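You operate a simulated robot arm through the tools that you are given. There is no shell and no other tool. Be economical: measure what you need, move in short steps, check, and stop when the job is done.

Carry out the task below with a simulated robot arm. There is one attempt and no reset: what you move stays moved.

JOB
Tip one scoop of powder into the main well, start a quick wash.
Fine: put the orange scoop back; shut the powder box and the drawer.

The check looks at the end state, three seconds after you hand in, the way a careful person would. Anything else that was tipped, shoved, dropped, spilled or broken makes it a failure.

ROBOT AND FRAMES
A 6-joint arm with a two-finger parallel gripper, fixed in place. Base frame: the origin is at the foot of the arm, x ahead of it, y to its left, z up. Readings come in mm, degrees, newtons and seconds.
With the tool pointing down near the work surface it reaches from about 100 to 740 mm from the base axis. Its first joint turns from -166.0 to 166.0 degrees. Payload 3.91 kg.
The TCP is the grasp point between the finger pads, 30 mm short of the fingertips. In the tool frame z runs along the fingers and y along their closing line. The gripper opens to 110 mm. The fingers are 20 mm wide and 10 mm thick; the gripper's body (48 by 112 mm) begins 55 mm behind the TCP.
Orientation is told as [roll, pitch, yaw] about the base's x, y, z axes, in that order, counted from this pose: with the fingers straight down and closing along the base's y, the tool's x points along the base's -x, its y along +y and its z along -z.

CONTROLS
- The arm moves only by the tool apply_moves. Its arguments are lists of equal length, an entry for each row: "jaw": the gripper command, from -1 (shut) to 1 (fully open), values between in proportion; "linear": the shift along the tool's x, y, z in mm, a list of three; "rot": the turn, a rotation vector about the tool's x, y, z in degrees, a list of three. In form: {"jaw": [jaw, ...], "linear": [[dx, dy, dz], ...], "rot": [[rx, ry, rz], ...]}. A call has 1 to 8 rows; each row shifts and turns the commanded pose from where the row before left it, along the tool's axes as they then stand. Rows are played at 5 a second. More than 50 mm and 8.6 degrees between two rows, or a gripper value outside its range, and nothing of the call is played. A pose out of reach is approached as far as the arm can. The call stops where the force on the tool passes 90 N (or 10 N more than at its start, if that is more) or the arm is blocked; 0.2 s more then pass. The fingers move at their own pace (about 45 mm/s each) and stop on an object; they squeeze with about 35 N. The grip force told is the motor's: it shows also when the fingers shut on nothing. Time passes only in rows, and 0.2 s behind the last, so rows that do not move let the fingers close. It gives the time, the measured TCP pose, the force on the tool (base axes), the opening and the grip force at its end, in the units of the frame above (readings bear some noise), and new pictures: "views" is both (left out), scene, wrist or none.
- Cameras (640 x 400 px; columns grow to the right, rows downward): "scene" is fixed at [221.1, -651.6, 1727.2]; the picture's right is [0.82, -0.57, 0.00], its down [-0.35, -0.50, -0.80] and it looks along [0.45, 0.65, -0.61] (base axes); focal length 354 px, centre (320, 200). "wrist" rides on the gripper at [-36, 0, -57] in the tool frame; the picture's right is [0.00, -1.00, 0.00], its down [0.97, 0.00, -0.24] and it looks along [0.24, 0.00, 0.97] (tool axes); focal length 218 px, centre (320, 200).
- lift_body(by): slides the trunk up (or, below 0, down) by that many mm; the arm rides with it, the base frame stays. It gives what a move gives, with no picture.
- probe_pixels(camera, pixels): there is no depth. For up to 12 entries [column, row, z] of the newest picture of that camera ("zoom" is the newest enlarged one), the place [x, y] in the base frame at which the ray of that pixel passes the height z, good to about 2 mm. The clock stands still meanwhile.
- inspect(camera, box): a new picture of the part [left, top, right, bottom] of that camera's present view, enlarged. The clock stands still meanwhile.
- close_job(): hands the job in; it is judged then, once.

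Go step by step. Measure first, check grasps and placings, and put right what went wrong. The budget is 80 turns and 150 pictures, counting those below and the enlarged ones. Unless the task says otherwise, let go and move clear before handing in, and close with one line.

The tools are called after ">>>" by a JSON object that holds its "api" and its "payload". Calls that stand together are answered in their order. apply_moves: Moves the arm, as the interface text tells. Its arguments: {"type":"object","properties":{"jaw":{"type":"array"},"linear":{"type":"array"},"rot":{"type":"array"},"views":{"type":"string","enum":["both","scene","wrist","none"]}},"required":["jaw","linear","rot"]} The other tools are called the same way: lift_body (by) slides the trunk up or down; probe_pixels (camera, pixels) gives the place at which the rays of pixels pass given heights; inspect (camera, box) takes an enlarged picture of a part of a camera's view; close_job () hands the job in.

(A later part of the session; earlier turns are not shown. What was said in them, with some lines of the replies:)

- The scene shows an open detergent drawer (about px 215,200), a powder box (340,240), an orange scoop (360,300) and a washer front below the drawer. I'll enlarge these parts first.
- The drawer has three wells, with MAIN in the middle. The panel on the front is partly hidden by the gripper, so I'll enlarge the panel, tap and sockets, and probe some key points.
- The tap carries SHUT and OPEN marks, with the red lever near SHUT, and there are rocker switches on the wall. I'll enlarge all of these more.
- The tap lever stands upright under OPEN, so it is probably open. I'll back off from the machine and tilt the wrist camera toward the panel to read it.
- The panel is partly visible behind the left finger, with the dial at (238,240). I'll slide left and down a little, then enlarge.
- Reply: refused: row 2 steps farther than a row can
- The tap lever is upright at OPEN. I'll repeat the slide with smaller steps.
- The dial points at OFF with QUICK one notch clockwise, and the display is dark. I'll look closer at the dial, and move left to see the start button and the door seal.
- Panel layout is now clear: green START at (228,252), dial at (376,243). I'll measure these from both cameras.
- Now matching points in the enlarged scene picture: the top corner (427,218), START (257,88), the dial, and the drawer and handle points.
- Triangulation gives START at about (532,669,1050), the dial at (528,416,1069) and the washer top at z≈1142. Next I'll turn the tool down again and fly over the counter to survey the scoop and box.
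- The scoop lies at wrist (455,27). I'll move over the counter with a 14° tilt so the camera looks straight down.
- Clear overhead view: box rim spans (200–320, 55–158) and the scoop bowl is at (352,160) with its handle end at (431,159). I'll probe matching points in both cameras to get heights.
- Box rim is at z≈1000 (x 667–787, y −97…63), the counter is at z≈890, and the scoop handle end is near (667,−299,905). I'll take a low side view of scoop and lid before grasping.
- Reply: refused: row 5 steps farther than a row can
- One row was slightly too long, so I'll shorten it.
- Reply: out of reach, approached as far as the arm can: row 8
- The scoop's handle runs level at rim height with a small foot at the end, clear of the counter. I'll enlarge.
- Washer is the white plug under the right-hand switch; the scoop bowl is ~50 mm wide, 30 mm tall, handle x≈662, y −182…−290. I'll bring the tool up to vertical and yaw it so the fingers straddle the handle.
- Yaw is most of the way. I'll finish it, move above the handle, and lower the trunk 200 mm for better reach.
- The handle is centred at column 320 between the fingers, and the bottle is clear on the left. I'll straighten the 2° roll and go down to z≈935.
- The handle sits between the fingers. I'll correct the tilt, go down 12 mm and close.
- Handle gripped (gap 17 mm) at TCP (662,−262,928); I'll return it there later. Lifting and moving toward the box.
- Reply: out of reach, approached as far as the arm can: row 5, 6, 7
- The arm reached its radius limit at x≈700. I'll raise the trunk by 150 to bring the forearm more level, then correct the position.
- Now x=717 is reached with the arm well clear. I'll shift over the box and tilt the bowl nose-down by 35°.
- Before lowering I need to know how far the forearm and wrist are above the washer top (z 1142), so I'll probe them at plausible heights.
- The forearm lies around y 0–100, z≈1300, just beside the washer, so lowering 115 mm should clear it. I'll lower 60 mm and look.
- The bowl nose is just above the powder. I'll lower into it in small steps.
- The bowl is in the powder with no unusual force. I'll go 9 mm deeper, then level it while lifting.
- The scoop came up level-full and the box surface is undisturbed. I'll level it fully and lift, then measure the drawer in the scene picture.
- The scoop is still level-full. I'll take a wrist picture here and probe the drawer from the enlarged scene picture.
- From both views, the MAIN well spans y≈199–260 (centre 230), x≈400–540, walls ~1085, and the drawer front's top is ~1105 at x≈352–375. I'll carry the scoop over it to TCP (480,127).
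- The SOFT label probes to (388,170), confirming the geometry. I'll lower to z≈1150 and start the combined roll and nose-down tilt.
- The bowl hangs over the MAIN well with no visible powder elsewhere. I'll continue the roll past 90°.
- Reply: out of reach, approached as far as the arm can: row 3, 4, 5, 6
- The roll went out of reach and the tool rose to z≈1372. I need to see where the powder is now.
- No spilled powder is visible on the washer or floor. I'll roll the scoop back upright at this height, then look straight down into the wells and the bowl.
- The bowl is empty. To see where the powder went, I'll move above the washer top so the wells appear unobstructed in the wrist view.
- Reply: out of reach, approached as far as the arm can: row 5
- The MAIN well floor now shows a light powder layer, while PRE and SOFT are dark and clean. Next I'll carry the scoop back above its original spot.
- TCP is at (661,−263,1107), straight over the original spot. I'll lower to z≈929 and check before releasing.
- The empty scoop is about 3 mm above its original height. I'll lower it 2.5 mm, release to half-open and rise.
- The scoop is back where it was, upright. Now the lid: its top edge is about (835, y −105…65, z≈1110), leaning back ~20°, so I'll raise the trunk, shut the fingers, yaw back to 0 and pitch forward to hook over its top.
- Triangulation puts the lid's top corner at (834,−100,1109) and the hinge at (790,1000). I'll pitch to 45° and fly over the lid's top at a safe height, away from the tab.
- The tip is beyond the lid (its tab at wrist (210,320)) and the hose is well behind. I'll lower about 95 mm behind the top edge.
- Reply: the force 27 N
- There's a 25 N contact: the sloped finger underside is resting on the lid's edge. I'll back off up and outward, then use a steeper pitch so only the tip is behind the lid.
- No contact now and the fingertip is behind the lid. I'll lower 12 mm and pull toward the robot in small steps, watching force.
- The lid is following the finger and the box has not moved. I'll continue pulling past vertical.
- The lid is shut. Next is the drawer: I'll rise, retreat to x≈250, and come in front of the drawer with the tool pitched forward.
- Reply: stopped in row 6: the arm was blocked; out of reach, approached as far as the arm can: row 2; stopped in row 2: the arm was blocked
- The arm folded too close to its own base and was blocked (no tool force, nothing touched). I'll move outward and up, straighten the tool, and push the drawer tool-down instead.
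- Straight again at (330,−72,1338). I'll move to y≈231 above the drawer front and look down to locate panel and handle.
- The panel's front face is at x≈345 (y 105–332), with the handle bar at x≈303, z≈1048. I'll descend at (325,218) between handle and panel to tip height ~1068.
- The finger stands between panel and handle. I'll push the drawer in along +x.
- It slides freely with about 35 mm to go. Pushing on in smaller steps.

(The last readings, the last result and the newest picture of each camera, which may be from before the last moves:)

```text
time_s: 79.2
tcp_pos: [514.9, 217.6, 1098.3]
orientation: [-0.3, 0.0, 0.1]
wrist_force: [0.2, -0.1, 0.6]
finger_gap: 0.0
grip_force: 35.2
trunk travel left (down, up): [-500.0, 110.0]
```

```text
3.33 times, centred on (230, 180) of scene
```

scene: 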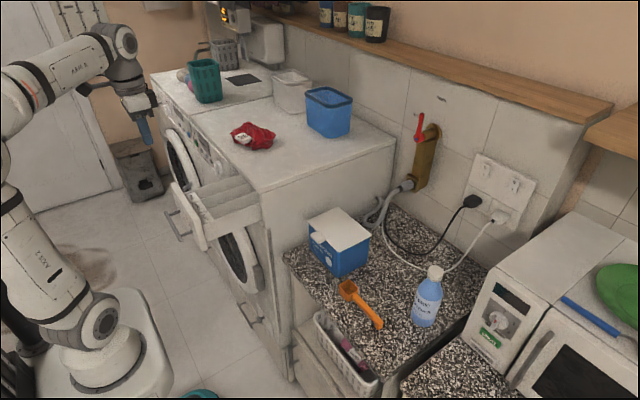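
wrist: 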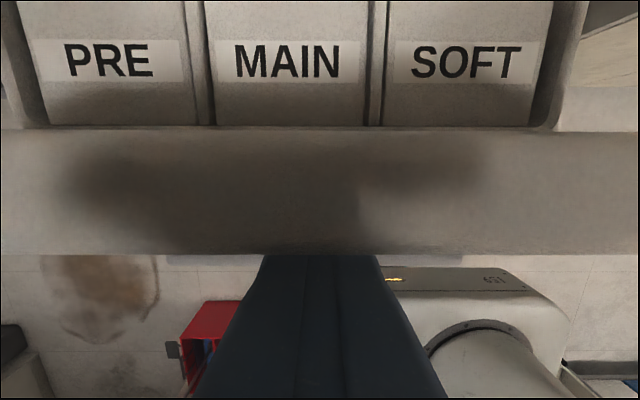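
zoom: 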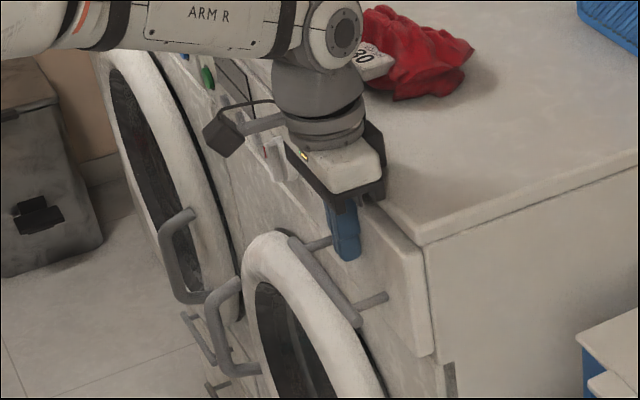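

It looks nearly flush, but there is no end-stop force yet. I'll nudge further until resistance.

>>> {"api": "apply_moves", "payload": {"jaw": [-1, -1, -1, -1, -1], "linear": [[-3, 0, 0], [-3, 0, 0], [-3, 0, 0], [-3, 0, 0], [0, 0, 0]], "rot": [[0, 0, 0], [0, 0, 0], [0, 0, 0], [0, 0, 0], [0, 0, 0]], "views": "none"}}

```text
time_s: 80.5
tcp_pos: [524.0, 218.5, 1098.0]
orientation: [-0.3, 0.0, 0.3]
wrist_force: [-1.5, 0.3, -0.3]
finger_gap: 0.0
grip_force: 35.4
trunk travel left (down, up): [-500.0, 110.0]
```

Still little resistance; a few more millimetres.

>>> {"api": "apply_moves", "payload": {"jaw": [-1, -1, -1, -1, -1], "linear": [[-3, 0, 0], [-3, 0, 0], [-3, 0, 0], [-3, 0, 0], [0, 0, 0]], "rot": [[0, 0, 0], [0, 0, 0], [0, 0, 0], [0, 0, 0], [0, 0, 0]], "views": "none"}}

>>> {"api": "inspect", "payload": {"camera": "scene", "box": [190, 140, 290, 240]}}

```text
time_s: 81.7
tcp_pos: [525.1, 217.8, 1099.2]
orientation: [-0.6, 0.5, 0.4]
wrist_force: [-67.7, 1.8, -20.0]
finger_gap: 0.0
grip_force: 34.4
trunk travel left (down, up): [-500.0, 110.0]
```

```text
4.00 times, centred on (240, 190) of scene
```

zoom: 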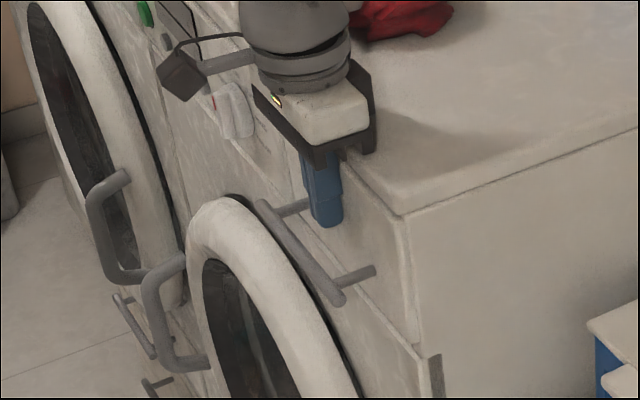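

End-stop reached (68 N) and the drawer is flush. I'll back off, rise, and go to the dial with the tool turned horizontal.

>>> {"api": "apply_moves", "payload": {"jaw": [-1, -1, -1, -1, -1, -1, -1, -1], "linear": [[18, 0, 0], [0, 0, -40], [0, 0, -45], [0, 0, -45], [40, 20, 0], [40, 25, 0], [40, 25, 0], [0, 40, 0]], "rot": [[0, 0, 0], [0, 0, 0], [0, 0, 0], [0, 0, 0], [0, 0, 0], [0, -8, 0], [0, -8, 0], [0, -8, 0]], "views": "none"}}

>>> {"api": "apply_moves", "payload": {"jaw": [-0.3, -0.3, -0.3, -0.3, -0.3, -0.3, -0.3, -0.3], "linear": [[0, 40, 0], [0, 40, 0], [0, 8, 0], [0, 0, 0], [20, 0, 0], [25, 0, 0], [25, 0, 0], [0, 0, 0]], "rot": [[0, -8.25, 0], [0, -8.25, 0], [0, -8.25, 0], [0, -8.25, 0], [0, -8.25, 0], [0, -8.25, 0], [0, -8.25, 0], [0, -8.25, 0]], "views": "both"}}

```text
time_s: 83.5
tcp_pos: [402.4, 329.9, 1222.5]
orientation: [-0.3, -23.9, 0.2]
wrist_force: [-0.1, 0.6, -0.6]
finger_gap: 0.0
grip_force: 35.3
trunk travel left (down, up): [-500.0, 110.0]
```

```text
time_s: 85.2
tcp_pos: [371.4, 414.6, 1158.5]
orientation: [-127.7, -89.6, 128.1]
wrist_force: [-0.3, -0.5, 0.4]
finger_gap: 38.7
grip_force: 0.1
trunk travel left (down, up): [-500.0, 110.0]
```

scene: 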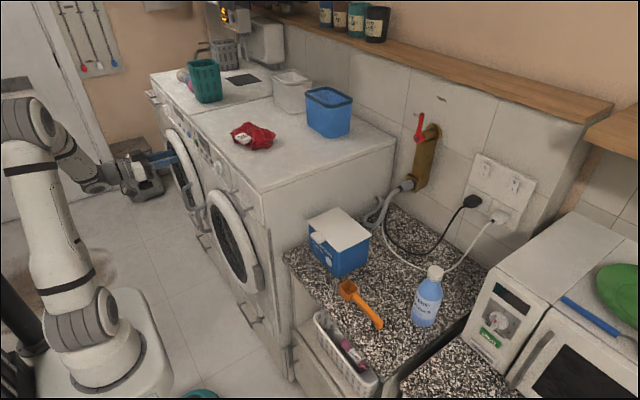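
wrist: 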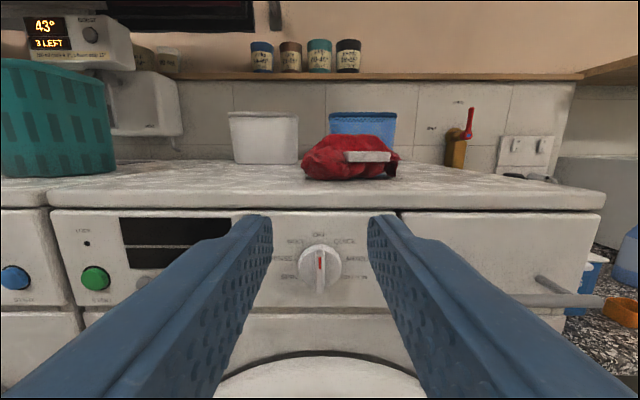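

The dial is centred ahead at (320,263). The wall unit's readout reads "3 LEFT", so I'll check that along with the dial.

>>> {"api": "inspect", "payload": {"camera": "wrist", "box": [0, 0, 150, 80]}}

>>> {"api": "inspect", "payload": {"camera": "wrist", "box": [260, 220, 380, 310]}}

>>> {"api": "probe_pixels", "payload": {"camera": "wrist", "pixels": [[320, 263, 1060], [320, 263, 1075], [95, 279, 1050], [95, 279, 1060]]}}

```text
4.27 times, centred on (75, 40) of wrist
```

zoom: 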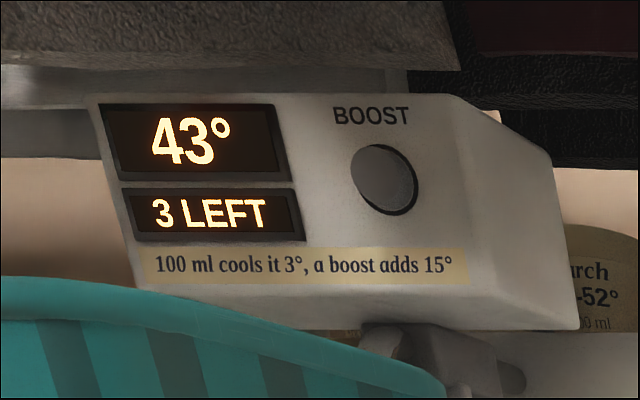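

```text
4.44 times, centred on (320, 265) of wrist
```

zoom: 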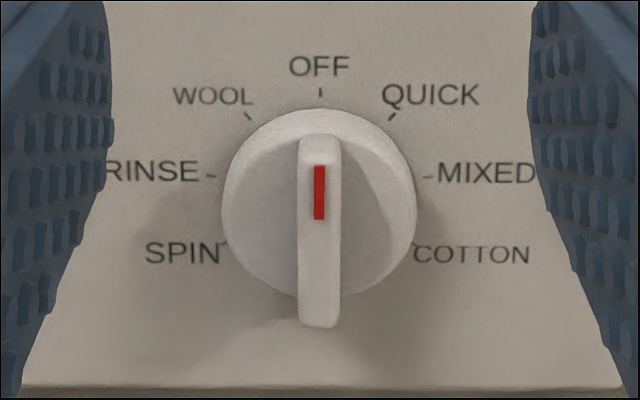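

```text
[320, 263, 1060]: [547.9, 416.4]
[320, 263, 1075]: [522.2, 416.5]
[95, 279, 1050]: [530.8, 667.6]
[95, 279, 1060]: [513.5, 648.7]
```

Only the dial matters: QUICK's tick is 40° clockwise from OFF. Knob centre is about (y 416, z 1063), bar front x≈520. I'll lower in line with it.

>>> {"api": "apply_moves", "payload": {"jaw": [-0.3, -0.3, -0.3, -0.3, -0.3], "linear": [[32, 1.5, 0], [32, 0, 0], [31.5, 0, 0], [0, 0, 40], [0, 0, 0]], "rot": [[0, 0, 0], [0, 0, 0], [0, 0, 0], [0, 0, 0], [0, 0, 0]], "views": "wrist"}}

>>> {"api": "inspect", "payload": {"camera": "wrist", "box": [220, 120, 420, 270]}}

```text
time_s: 86.5
tcp_pos: [409.8, 416.7, 1062.8]
orientation: [-91.9, -89.6, 92.0]
wrist_force: [-0.4, 0.2, 0.3]
finger_gap: 38.6
grip_force: 0.0
trunk travel left (down, up): [-500.0, 110.0]
```

wrist: 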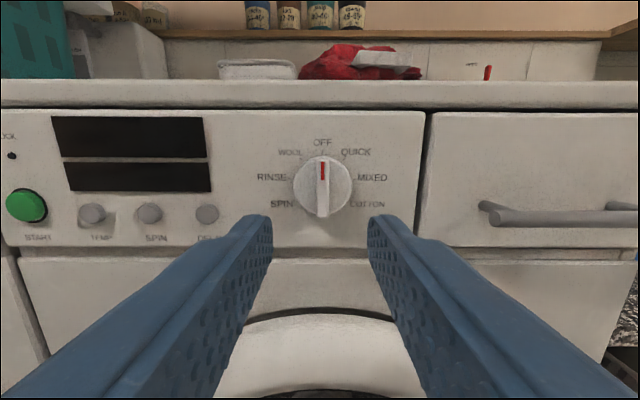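

```text
2.67 times, centred on (320, 195) of wrist
```

zoom: 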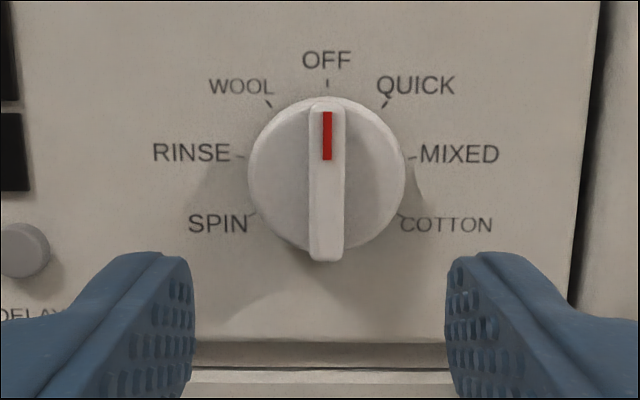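

Refined knob centre: y≈414.7, z≈1067. I'll correct by a few millimetres and move in to put the fingertips beside the bar.

>>> {"api": "apply_moves", "payload": {"jaw": [-0.3, -0.3, -0.3, -0.3, -0.3], "linear": [[-4, -2, 20], [0, 0, 30], [0, 0, 25], [0, 0, 8], [0, 0, 0]], "rot": [[0, 0, 0], [0, 0, 0], [0, 0, 0], [0, 0, 0], [0, 0, 0]], "views": "wrist"}}

>>> {"api": "inspect", "payload": {"camera": "scene", "box": [170, 100, 270, 200]}}

```text
time_s: 87.7
tcp_pos: [493.2, 415.6, 1066.9]
orientation: [-92.9, -89.6, 93.1]
wrist_force: [-0.9, -0.5, 0.2]
finger_gap: 38.6
grip_force: 0.3
trunk travel left (down, up): [-500.0, 110.0]
```

wrist: 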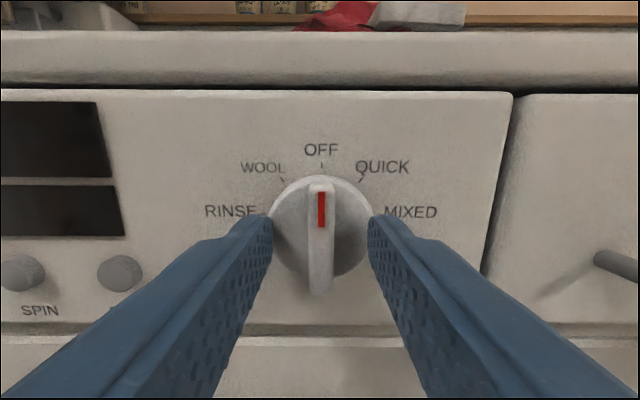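

```text
4.00 times, centred on (220, 150) of scene
```

zoom: 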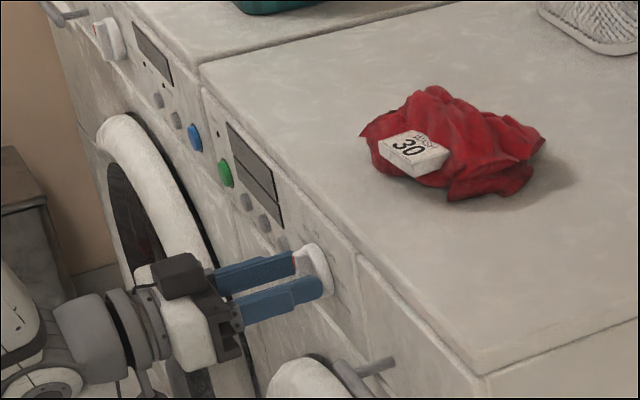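

The bar sits centred between the tips. I'll advance 5 mm and close on it.

>>> {"api": "apply_moves", "payload": {"jaw": [-0.3, -0.3, -1, -1, -1, -1], "linear": [[0, 0, 3], [0, 0, 2], [0, 0, 0], [0, 0, 0], [0, 0, 0], [0, 0, 0]], "rot": [[0, 0, 0], [0, 0, 0], [0, 0, 0], [0, 0, 0], [0, 0, 0], [0, 0, 0]], "views": "wrist"}}

```text
time_s: 89.0
tcp_pos: [494.4, 415.2, 1071.2]
orientation: [-148.1, -89.5, 148.4]
wrist_force: [-39.5, -7.8, 0.7]
finger_gap: 9.9
grip_force: 44.9
trunk travel left (down, up): [-500.0, 110.0]
```

wrist: 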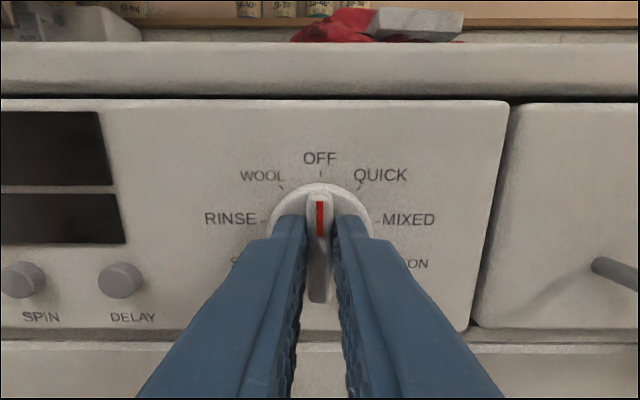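

The bar is gripped (9.9 mm) with the tips pressing the disc at 40 N. I'll ease back 3 mm and turn clockwise 40°.

>>> {"api": "apply_moves", "payload": {"jaw": [-1, -1, -1, -1, -1, -1, -1], "linear": [[0, 0, -3.5], [0, 0, 0], [0, 0, 0], [0, 0, 0], [0, 0, 0], [0, 0, 0], [0, 0, 0]], "rot": [[0, 0, 0], [0, 0, 8], [0, 0, 8], [0, 0, 8], [0, 0, 8], [0, 0, 8], [0, 0, 0]], "views": "wrist"}}

>>> {"api": "inspect", "payload": {"camera": "wrist", "box": [200, 100, 440, 300]}}

```text
time_s: 90.0
tcp_pos: [492.8, 414.4, 1071.8]
orientation: [85.1, -69.9, -86.9]
wrist_force: [-26.4, -24.3, 3.8]
finger_gap: 9.9
grip_force: 45.6
out of reach, approached as far as the arm can: row 4
trunk travel left (down, up): [-500.0, 110.0]
stopped in row 4: the force on the tool passed its limit (the readings are from after the stop); the commanded pose is now the measured one
```

wrist: 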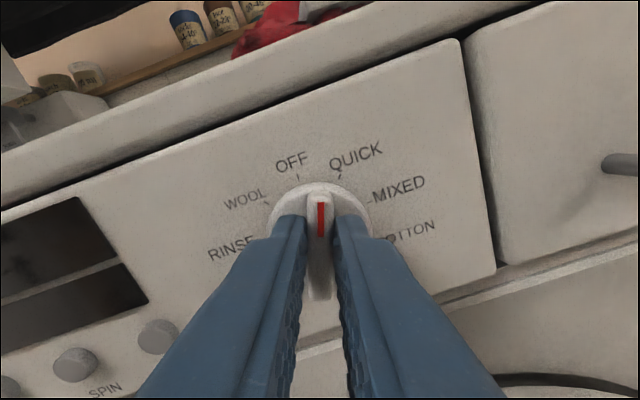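

```text
2.00 times, centred on (320, 200) of wrist
```

zoom: 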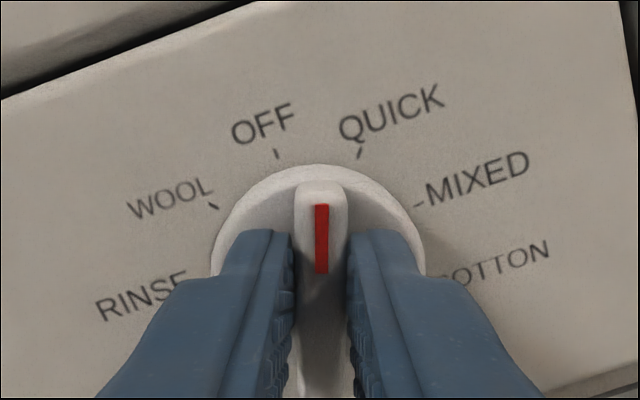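

The knob turned about 20° before the wrist hit its limit. I'll release, back off, and see where the dial stays.

>>> {"api": "apply_moves", "payload": {"jaw": [-0.5, -0.5, -0.5, -0.5, -0.5, -0.5], "linear": [[0, 0, 0], [0, 0, 0], [0, 0, -30], [0, 0, -30], [0, 0, 0], [0, 0, 0]], "rot": [[0, 0, 0], [0, 0, 0], [0, 0, 0], [0, 0, -8], [0, 0, -8], [0, 0, -4]], "views": "wrist"}}

>>> {"api": "inspect", "payload": {"camera": "wrist", "box": [120, 80, 440, 280]}}

```text
time_s: 91.5
tcp_pos: [437.1, 420.8, 1071.1]
orientation: [-4.4, -88.0, 3.1]
wrist_force: [0.0, 0.3, 0.1]
finger_gap: 27.6
grip_force: 0.0
trunk travel left (down, up): [-500.0, 110.0]
```

wrist: 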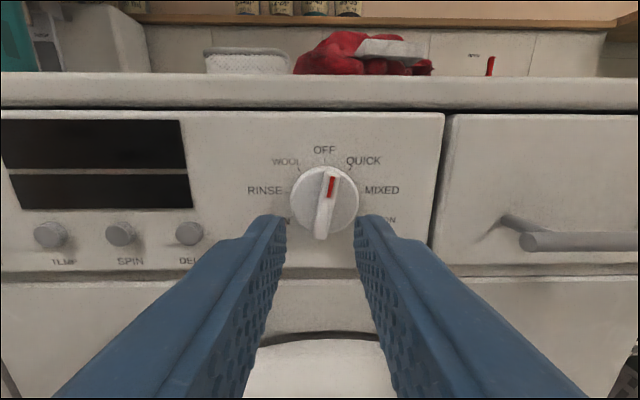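

```text
2.00 times, centred on (280, 180) of wrist
```

zoom: 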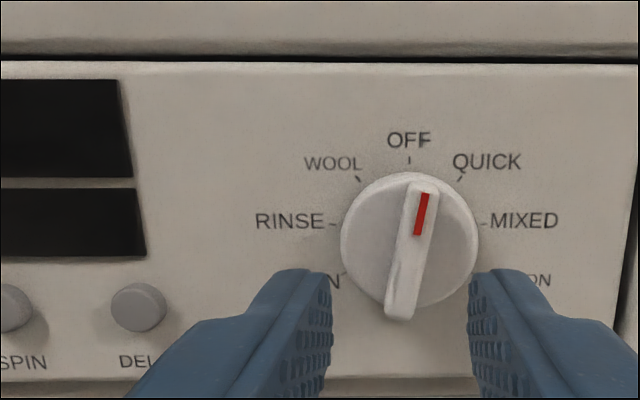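

The dial stays put at ~15°, with no detent. I'll close the fingers and nudge the bar's upper end to the right, staged with checks.

>>> {"api": "apply_moves", "payload": {"jaw": [-1, -1, -1, -1, -1, -1, -1], "linear": [[-12, 15, 0], [-13, 0, 0], [0, 0, 25], [0, 0, 20], [0, 0, 9], [0, -3, 0], [0, 0, 0]], "rot": [[0, 0, 0], [0, 0, 0], [0, -2, 0], [0, 0, 0], [0, 0, 0], [0, 0, 0], [0, 0, 0]], "views": "wrist"}}

>>> {"api": "inspect", "payload": {"camera": "wrist", "box": [240, 130, 420, 270]}}

```text
time_s: 93.0
tcp_pos: [491.0, 432.2, 1095.2]
orientation: [-89.9, -89.9, 88.6]
wrist_force: [0.4, 0.2, 0.7]
finger_gap: 0.0
grip_force: 35.4
trunk travel left (down, up): [-500.0, 110.0]
```

wrist: 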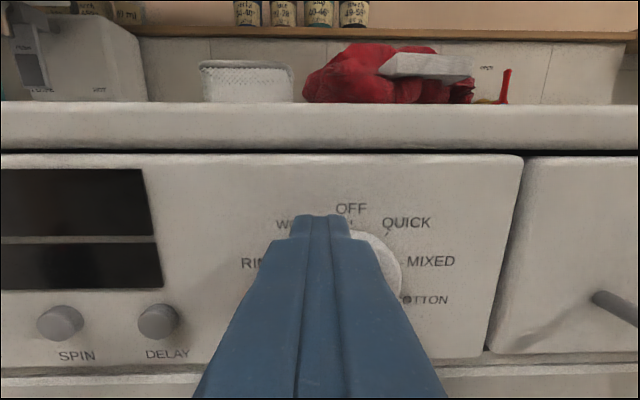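

```text
2.86 times, centred on (330, 200) of wrist
```

zoom: 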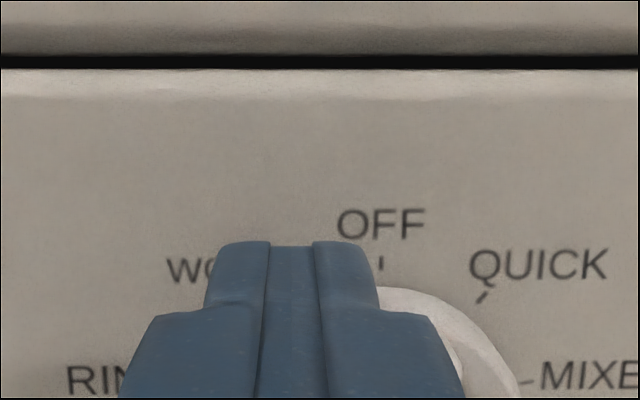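

The finger is left of the bar's upper end. I'll push 13 mm right, back off, and look.

>>> {"api": "apply_moves", "payload": {"jaw": [-1, -1, -1, -1, -1, -1, -1], "linear": [[0, -5, 0], [0, -4, 0], [0, -4, 0], [0, 0, 0], [0, 6, 0], [0, 15, -30], [0, 10, -20]], "rot": [[0, 0, 0], [0, 0, 0], [0, 0, 0], [0, 0, 0], [0, 0, 0], [0, 0, 0], [0, 0, 0]], "views": "wrist"}}

>>> {"api": "inspect", "payload": {"camera": "wrist", "box": [200, 130, 480, 310]}}

```text
time_s: 94.7
tcp_pos: [441.3, 451.7, 1094.4]
orientation: [-91.2, -89.9, 89.9]
wrist_force: [0.0, 0.1, 0.4]
finger_gap: 0.0
grip_force: 34.9
trunk travel left (down, up): [-500.0, 110.0]
```

wrist: 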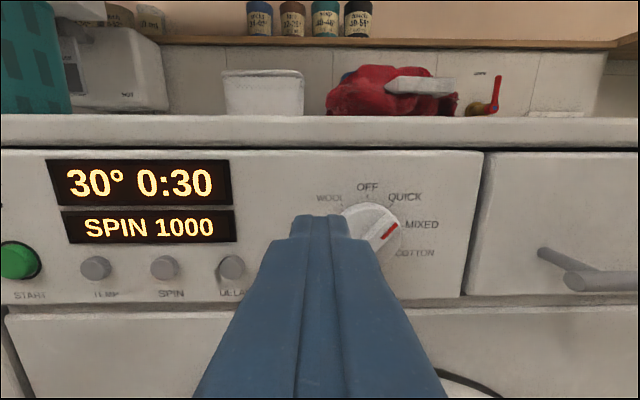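

```text
2.22 times, centred on (340, 220) of wrist
```

zoom: 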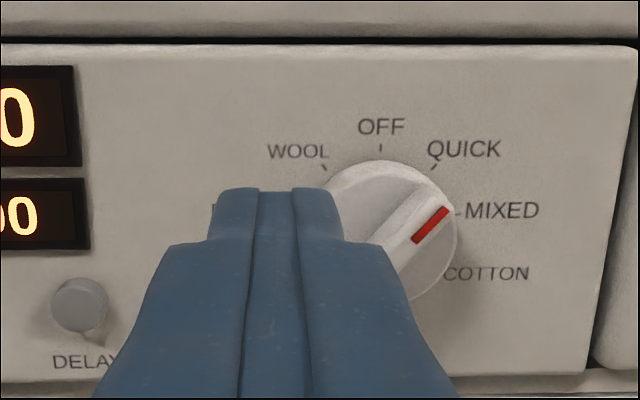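

The display is lit: "30° 0:30, SPIN 1000", which fits a quick wash. I'll move toward START and check the pointer from an unobstructed view.

>>> {"api": "apply_moves", "payload": {"jaw": [-1, -1, -1, -1], "linear": [[0, 40, -25], [0, 45, -15], [0, 10, 0], [0, 0, 0]], "rot": [[0, 0, 0], [0, 0, 0], [0, 0, 0], [0, 0, 0]], "views": "wrist"}}

>>> {"api": "inspect", "payload": {"camera": "wrist", "box": [340, 140, 500, 260]}}

>>> {"api": "inspect", "payload": {"camera": "wrist", "box": [90, 130, 330, 290]}}

```text
time_s: 95.7
tcp_pos: [404.3, 545.1, 1093.4]
orientation: [-87.7, -89.9, 86.3]
wrist_force: [0.3, -0.8, -0.2]
finger_gap: 0.1
grip_force: 35.3
trunk travel left (down, up): [-500.0, 110.0]
```

wrist: 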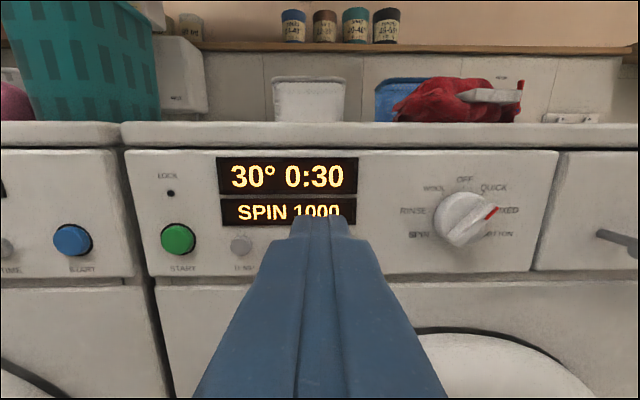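

```text
3.33 times, centred on (420, 200) of wrist
```

zoom: 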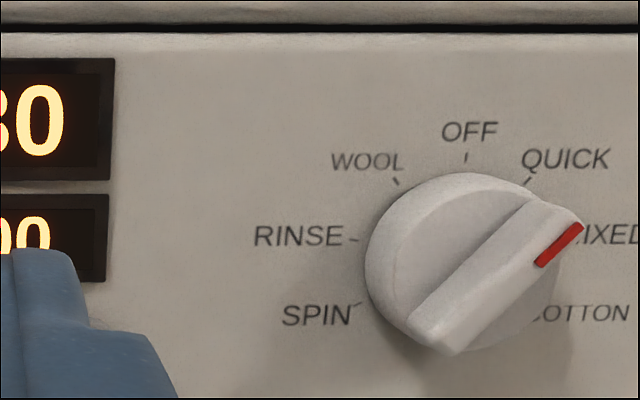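

```text
2.50 times, centred on (210, 210) of wrist
```

zoom: 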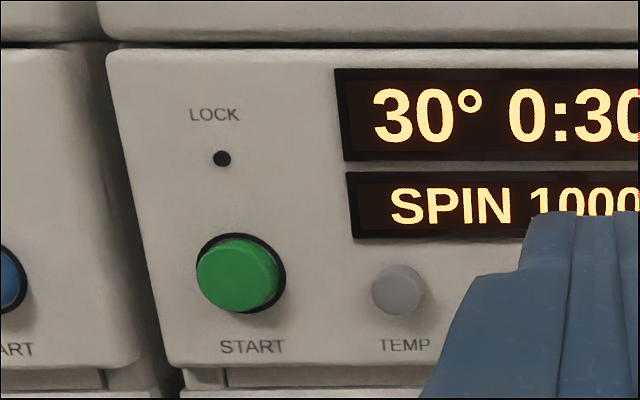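

The pointer lines up with QUICK's tick (45° vs 44° apparent) and the display shows the 0:30 programme. START is at about (525,671,1049); I'll line up with it.

>>> {"api": "apply_moves", "payload": {"jaw": [-1, -1, -1, -1, -1, -1], "linear": [[10, 42, 0], [15, 42, 0], [19, 42, 0], [0, 0, 30], [0, 0, 25], [0, 0, 0]], "rot": [[0, 0, 0], [0, 0, 0], [0, 0, 0], [0, 0, 0], [0, 0, 0], [0, 0, 0]], "views": "wrist"}}

>>> {"api": "inspect", "payload": {"camera": "scene", "box": [160, 90, 260, 190]}}

```text
time_s: 97.0
tcp_pos: [463.4, 670.1, 1048.5]
orientation: [-88.5, -89.9, 87.2]
wrist_force: [-0.6, 0.0, 0.1]
finger_gap: 0.0
grip_force: 34.8
trunk travel left (down, up): [-500.0, 110.0]
```

wrist: 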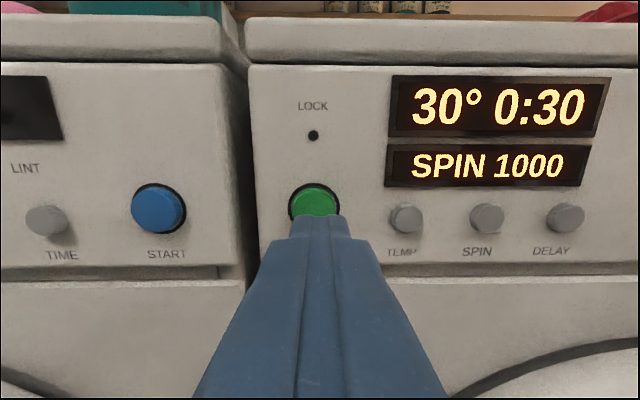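

```text
4.00 times, centred on (210, 140) of scene
```

zoom: 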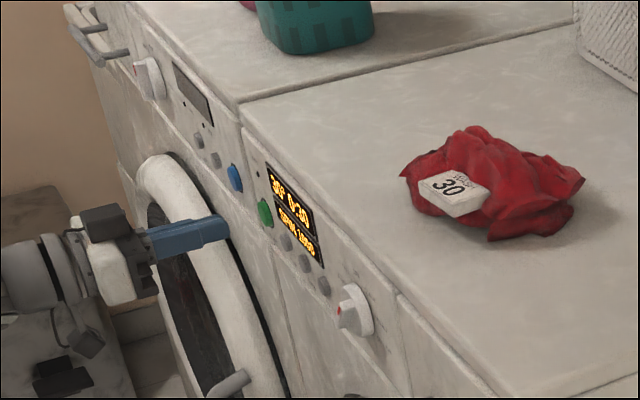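

The tip is nearly on the button (centre (315,203)), needing +3 mm left and +4 mm up. I'll press forward gently once and withdraw.

>>> {"api": "apply_moves", "payload": {"jaw": [-1, -1, -1, -1, -1, -1, -1], "linear": [[-4, 3, 12], [0, 0, 12], [0, 0, 5], [0, 0, 4], [0, 0, 3], [0, 0, 3], [0, 0, 0]], "rot": [[0, 0, 0], [0, 0, 0], [0, 0, 0], [0, 0, 0], [0, 0, 0], [0, 0, 0], [0, 0, 0]], "views": "wrist"}}

```text
time_s: 98.7
tcp_pos: [501.0, 672.3, 1054.0]
orientation: [-94.0, -89.9, 92.7]
wrist_force: [-2.9, 0.3, -1.4]
finger_gap: 0.1
grip_force: 35.0
trunk travel left (down, up): [-500.0, 110.0]
```

wrist: 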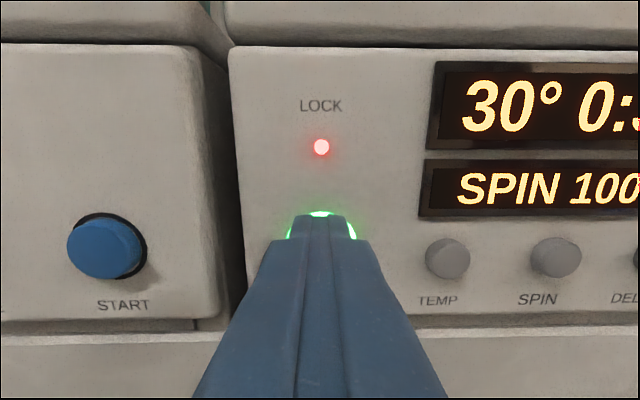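

START is glowing green and LOCK is lit red, so the wash has started. I'll withdraw straight back and verify everything.

>>> {"api": "apply_moves", "payload": {"jaw": [-1, -1, -1, -1, -1, -1], "linear": [[0, 0, -20], [0, 0, -40], [0, 0, -40], [0, -40, -20], [0, -40, 0], [0, 0, 0]], "rot": [[0, 0, 0], [0, 0, 0], [0, 0, 0], [0, 0, 0], [0, 0, 0], [0, 0, 0]], "views": "both"}}

>>> {"api": "inspect", "payload": {"camera": "wrist", "box": [150, 120, 570, 300]}}

>>> {"api": "inspect", "payload": {"camera": "scene", "box": [280, 190, 450, 340]}}

>>> {"api": "inspect", "payload": {"camera": "scene", "box": [150, 100, 310, 260]}}

```text
time_s: 100.0
tcp_pos: [379.4, 595.0, 1055.0]
orientation: [-100.1, -89.9, 98.8]
wrist_force: [0.2, -0.5, 0.3]
finger_gap: 0.0
grip_force: 35.3
trunk travel left (down, up): [-500.0, 110.0]
```

scene: 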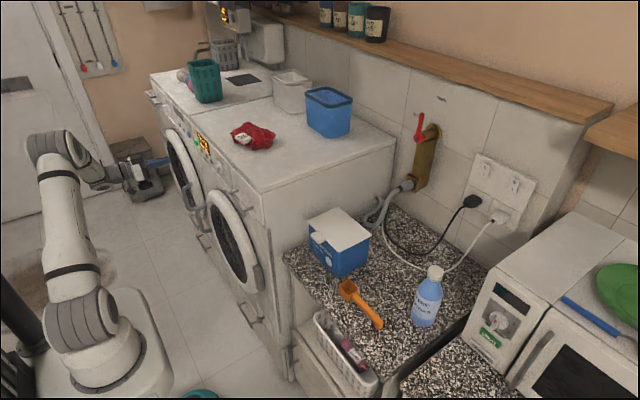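
wrist: 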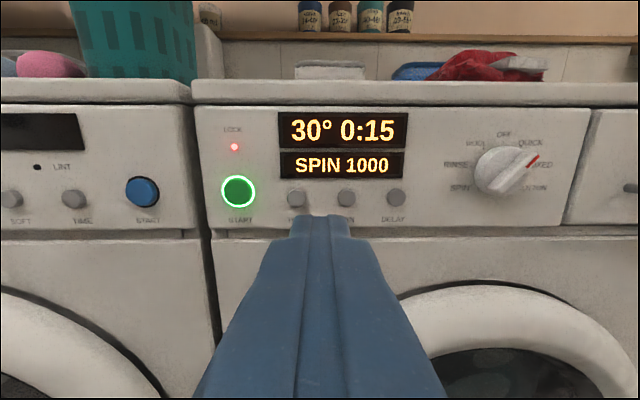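

```text
1.52 times, centred on (360, 210) of wrist
```

zoom: 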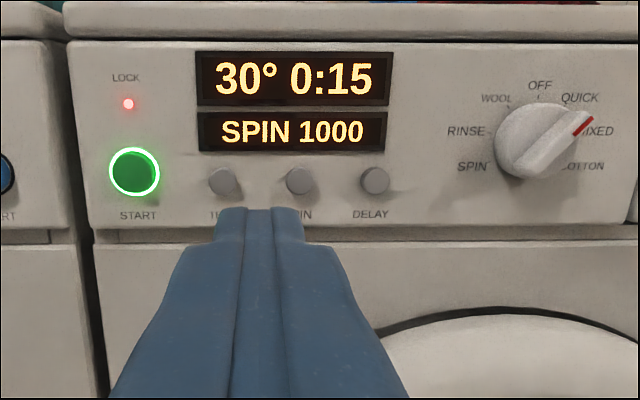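

```text
2.67 times, centred on (365, 265) of scene
```

zoom: 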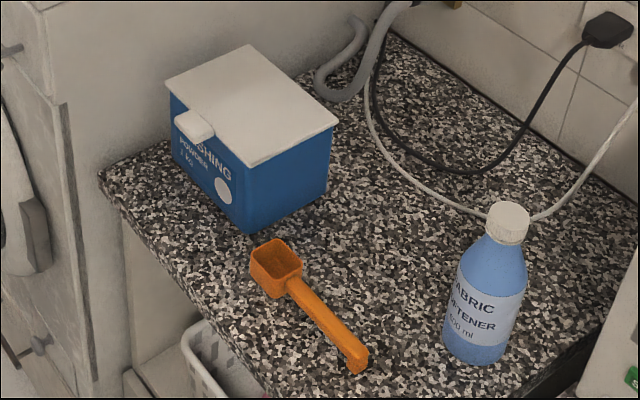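

```text
2.50 times, centred on (230, 180) of scene
```

zoom: 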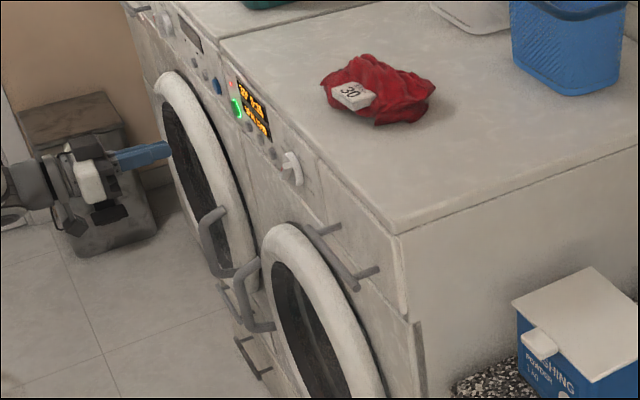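

The wash is running: the display is counting down at 0:15, LOCK is lit, and the dial is on QUICK. The lid and drawer are shut, the scoop is back in place and the arm is clear, so I'm handing in.

>>> {"api": "close_job", "payload": {}}

```text
The job is handed in.
```

The job is handed in: one scoop of powder is in the MAIN well and the quick wash is running. The orange scoop is back on the counter, and the powder box and drawer are shut.
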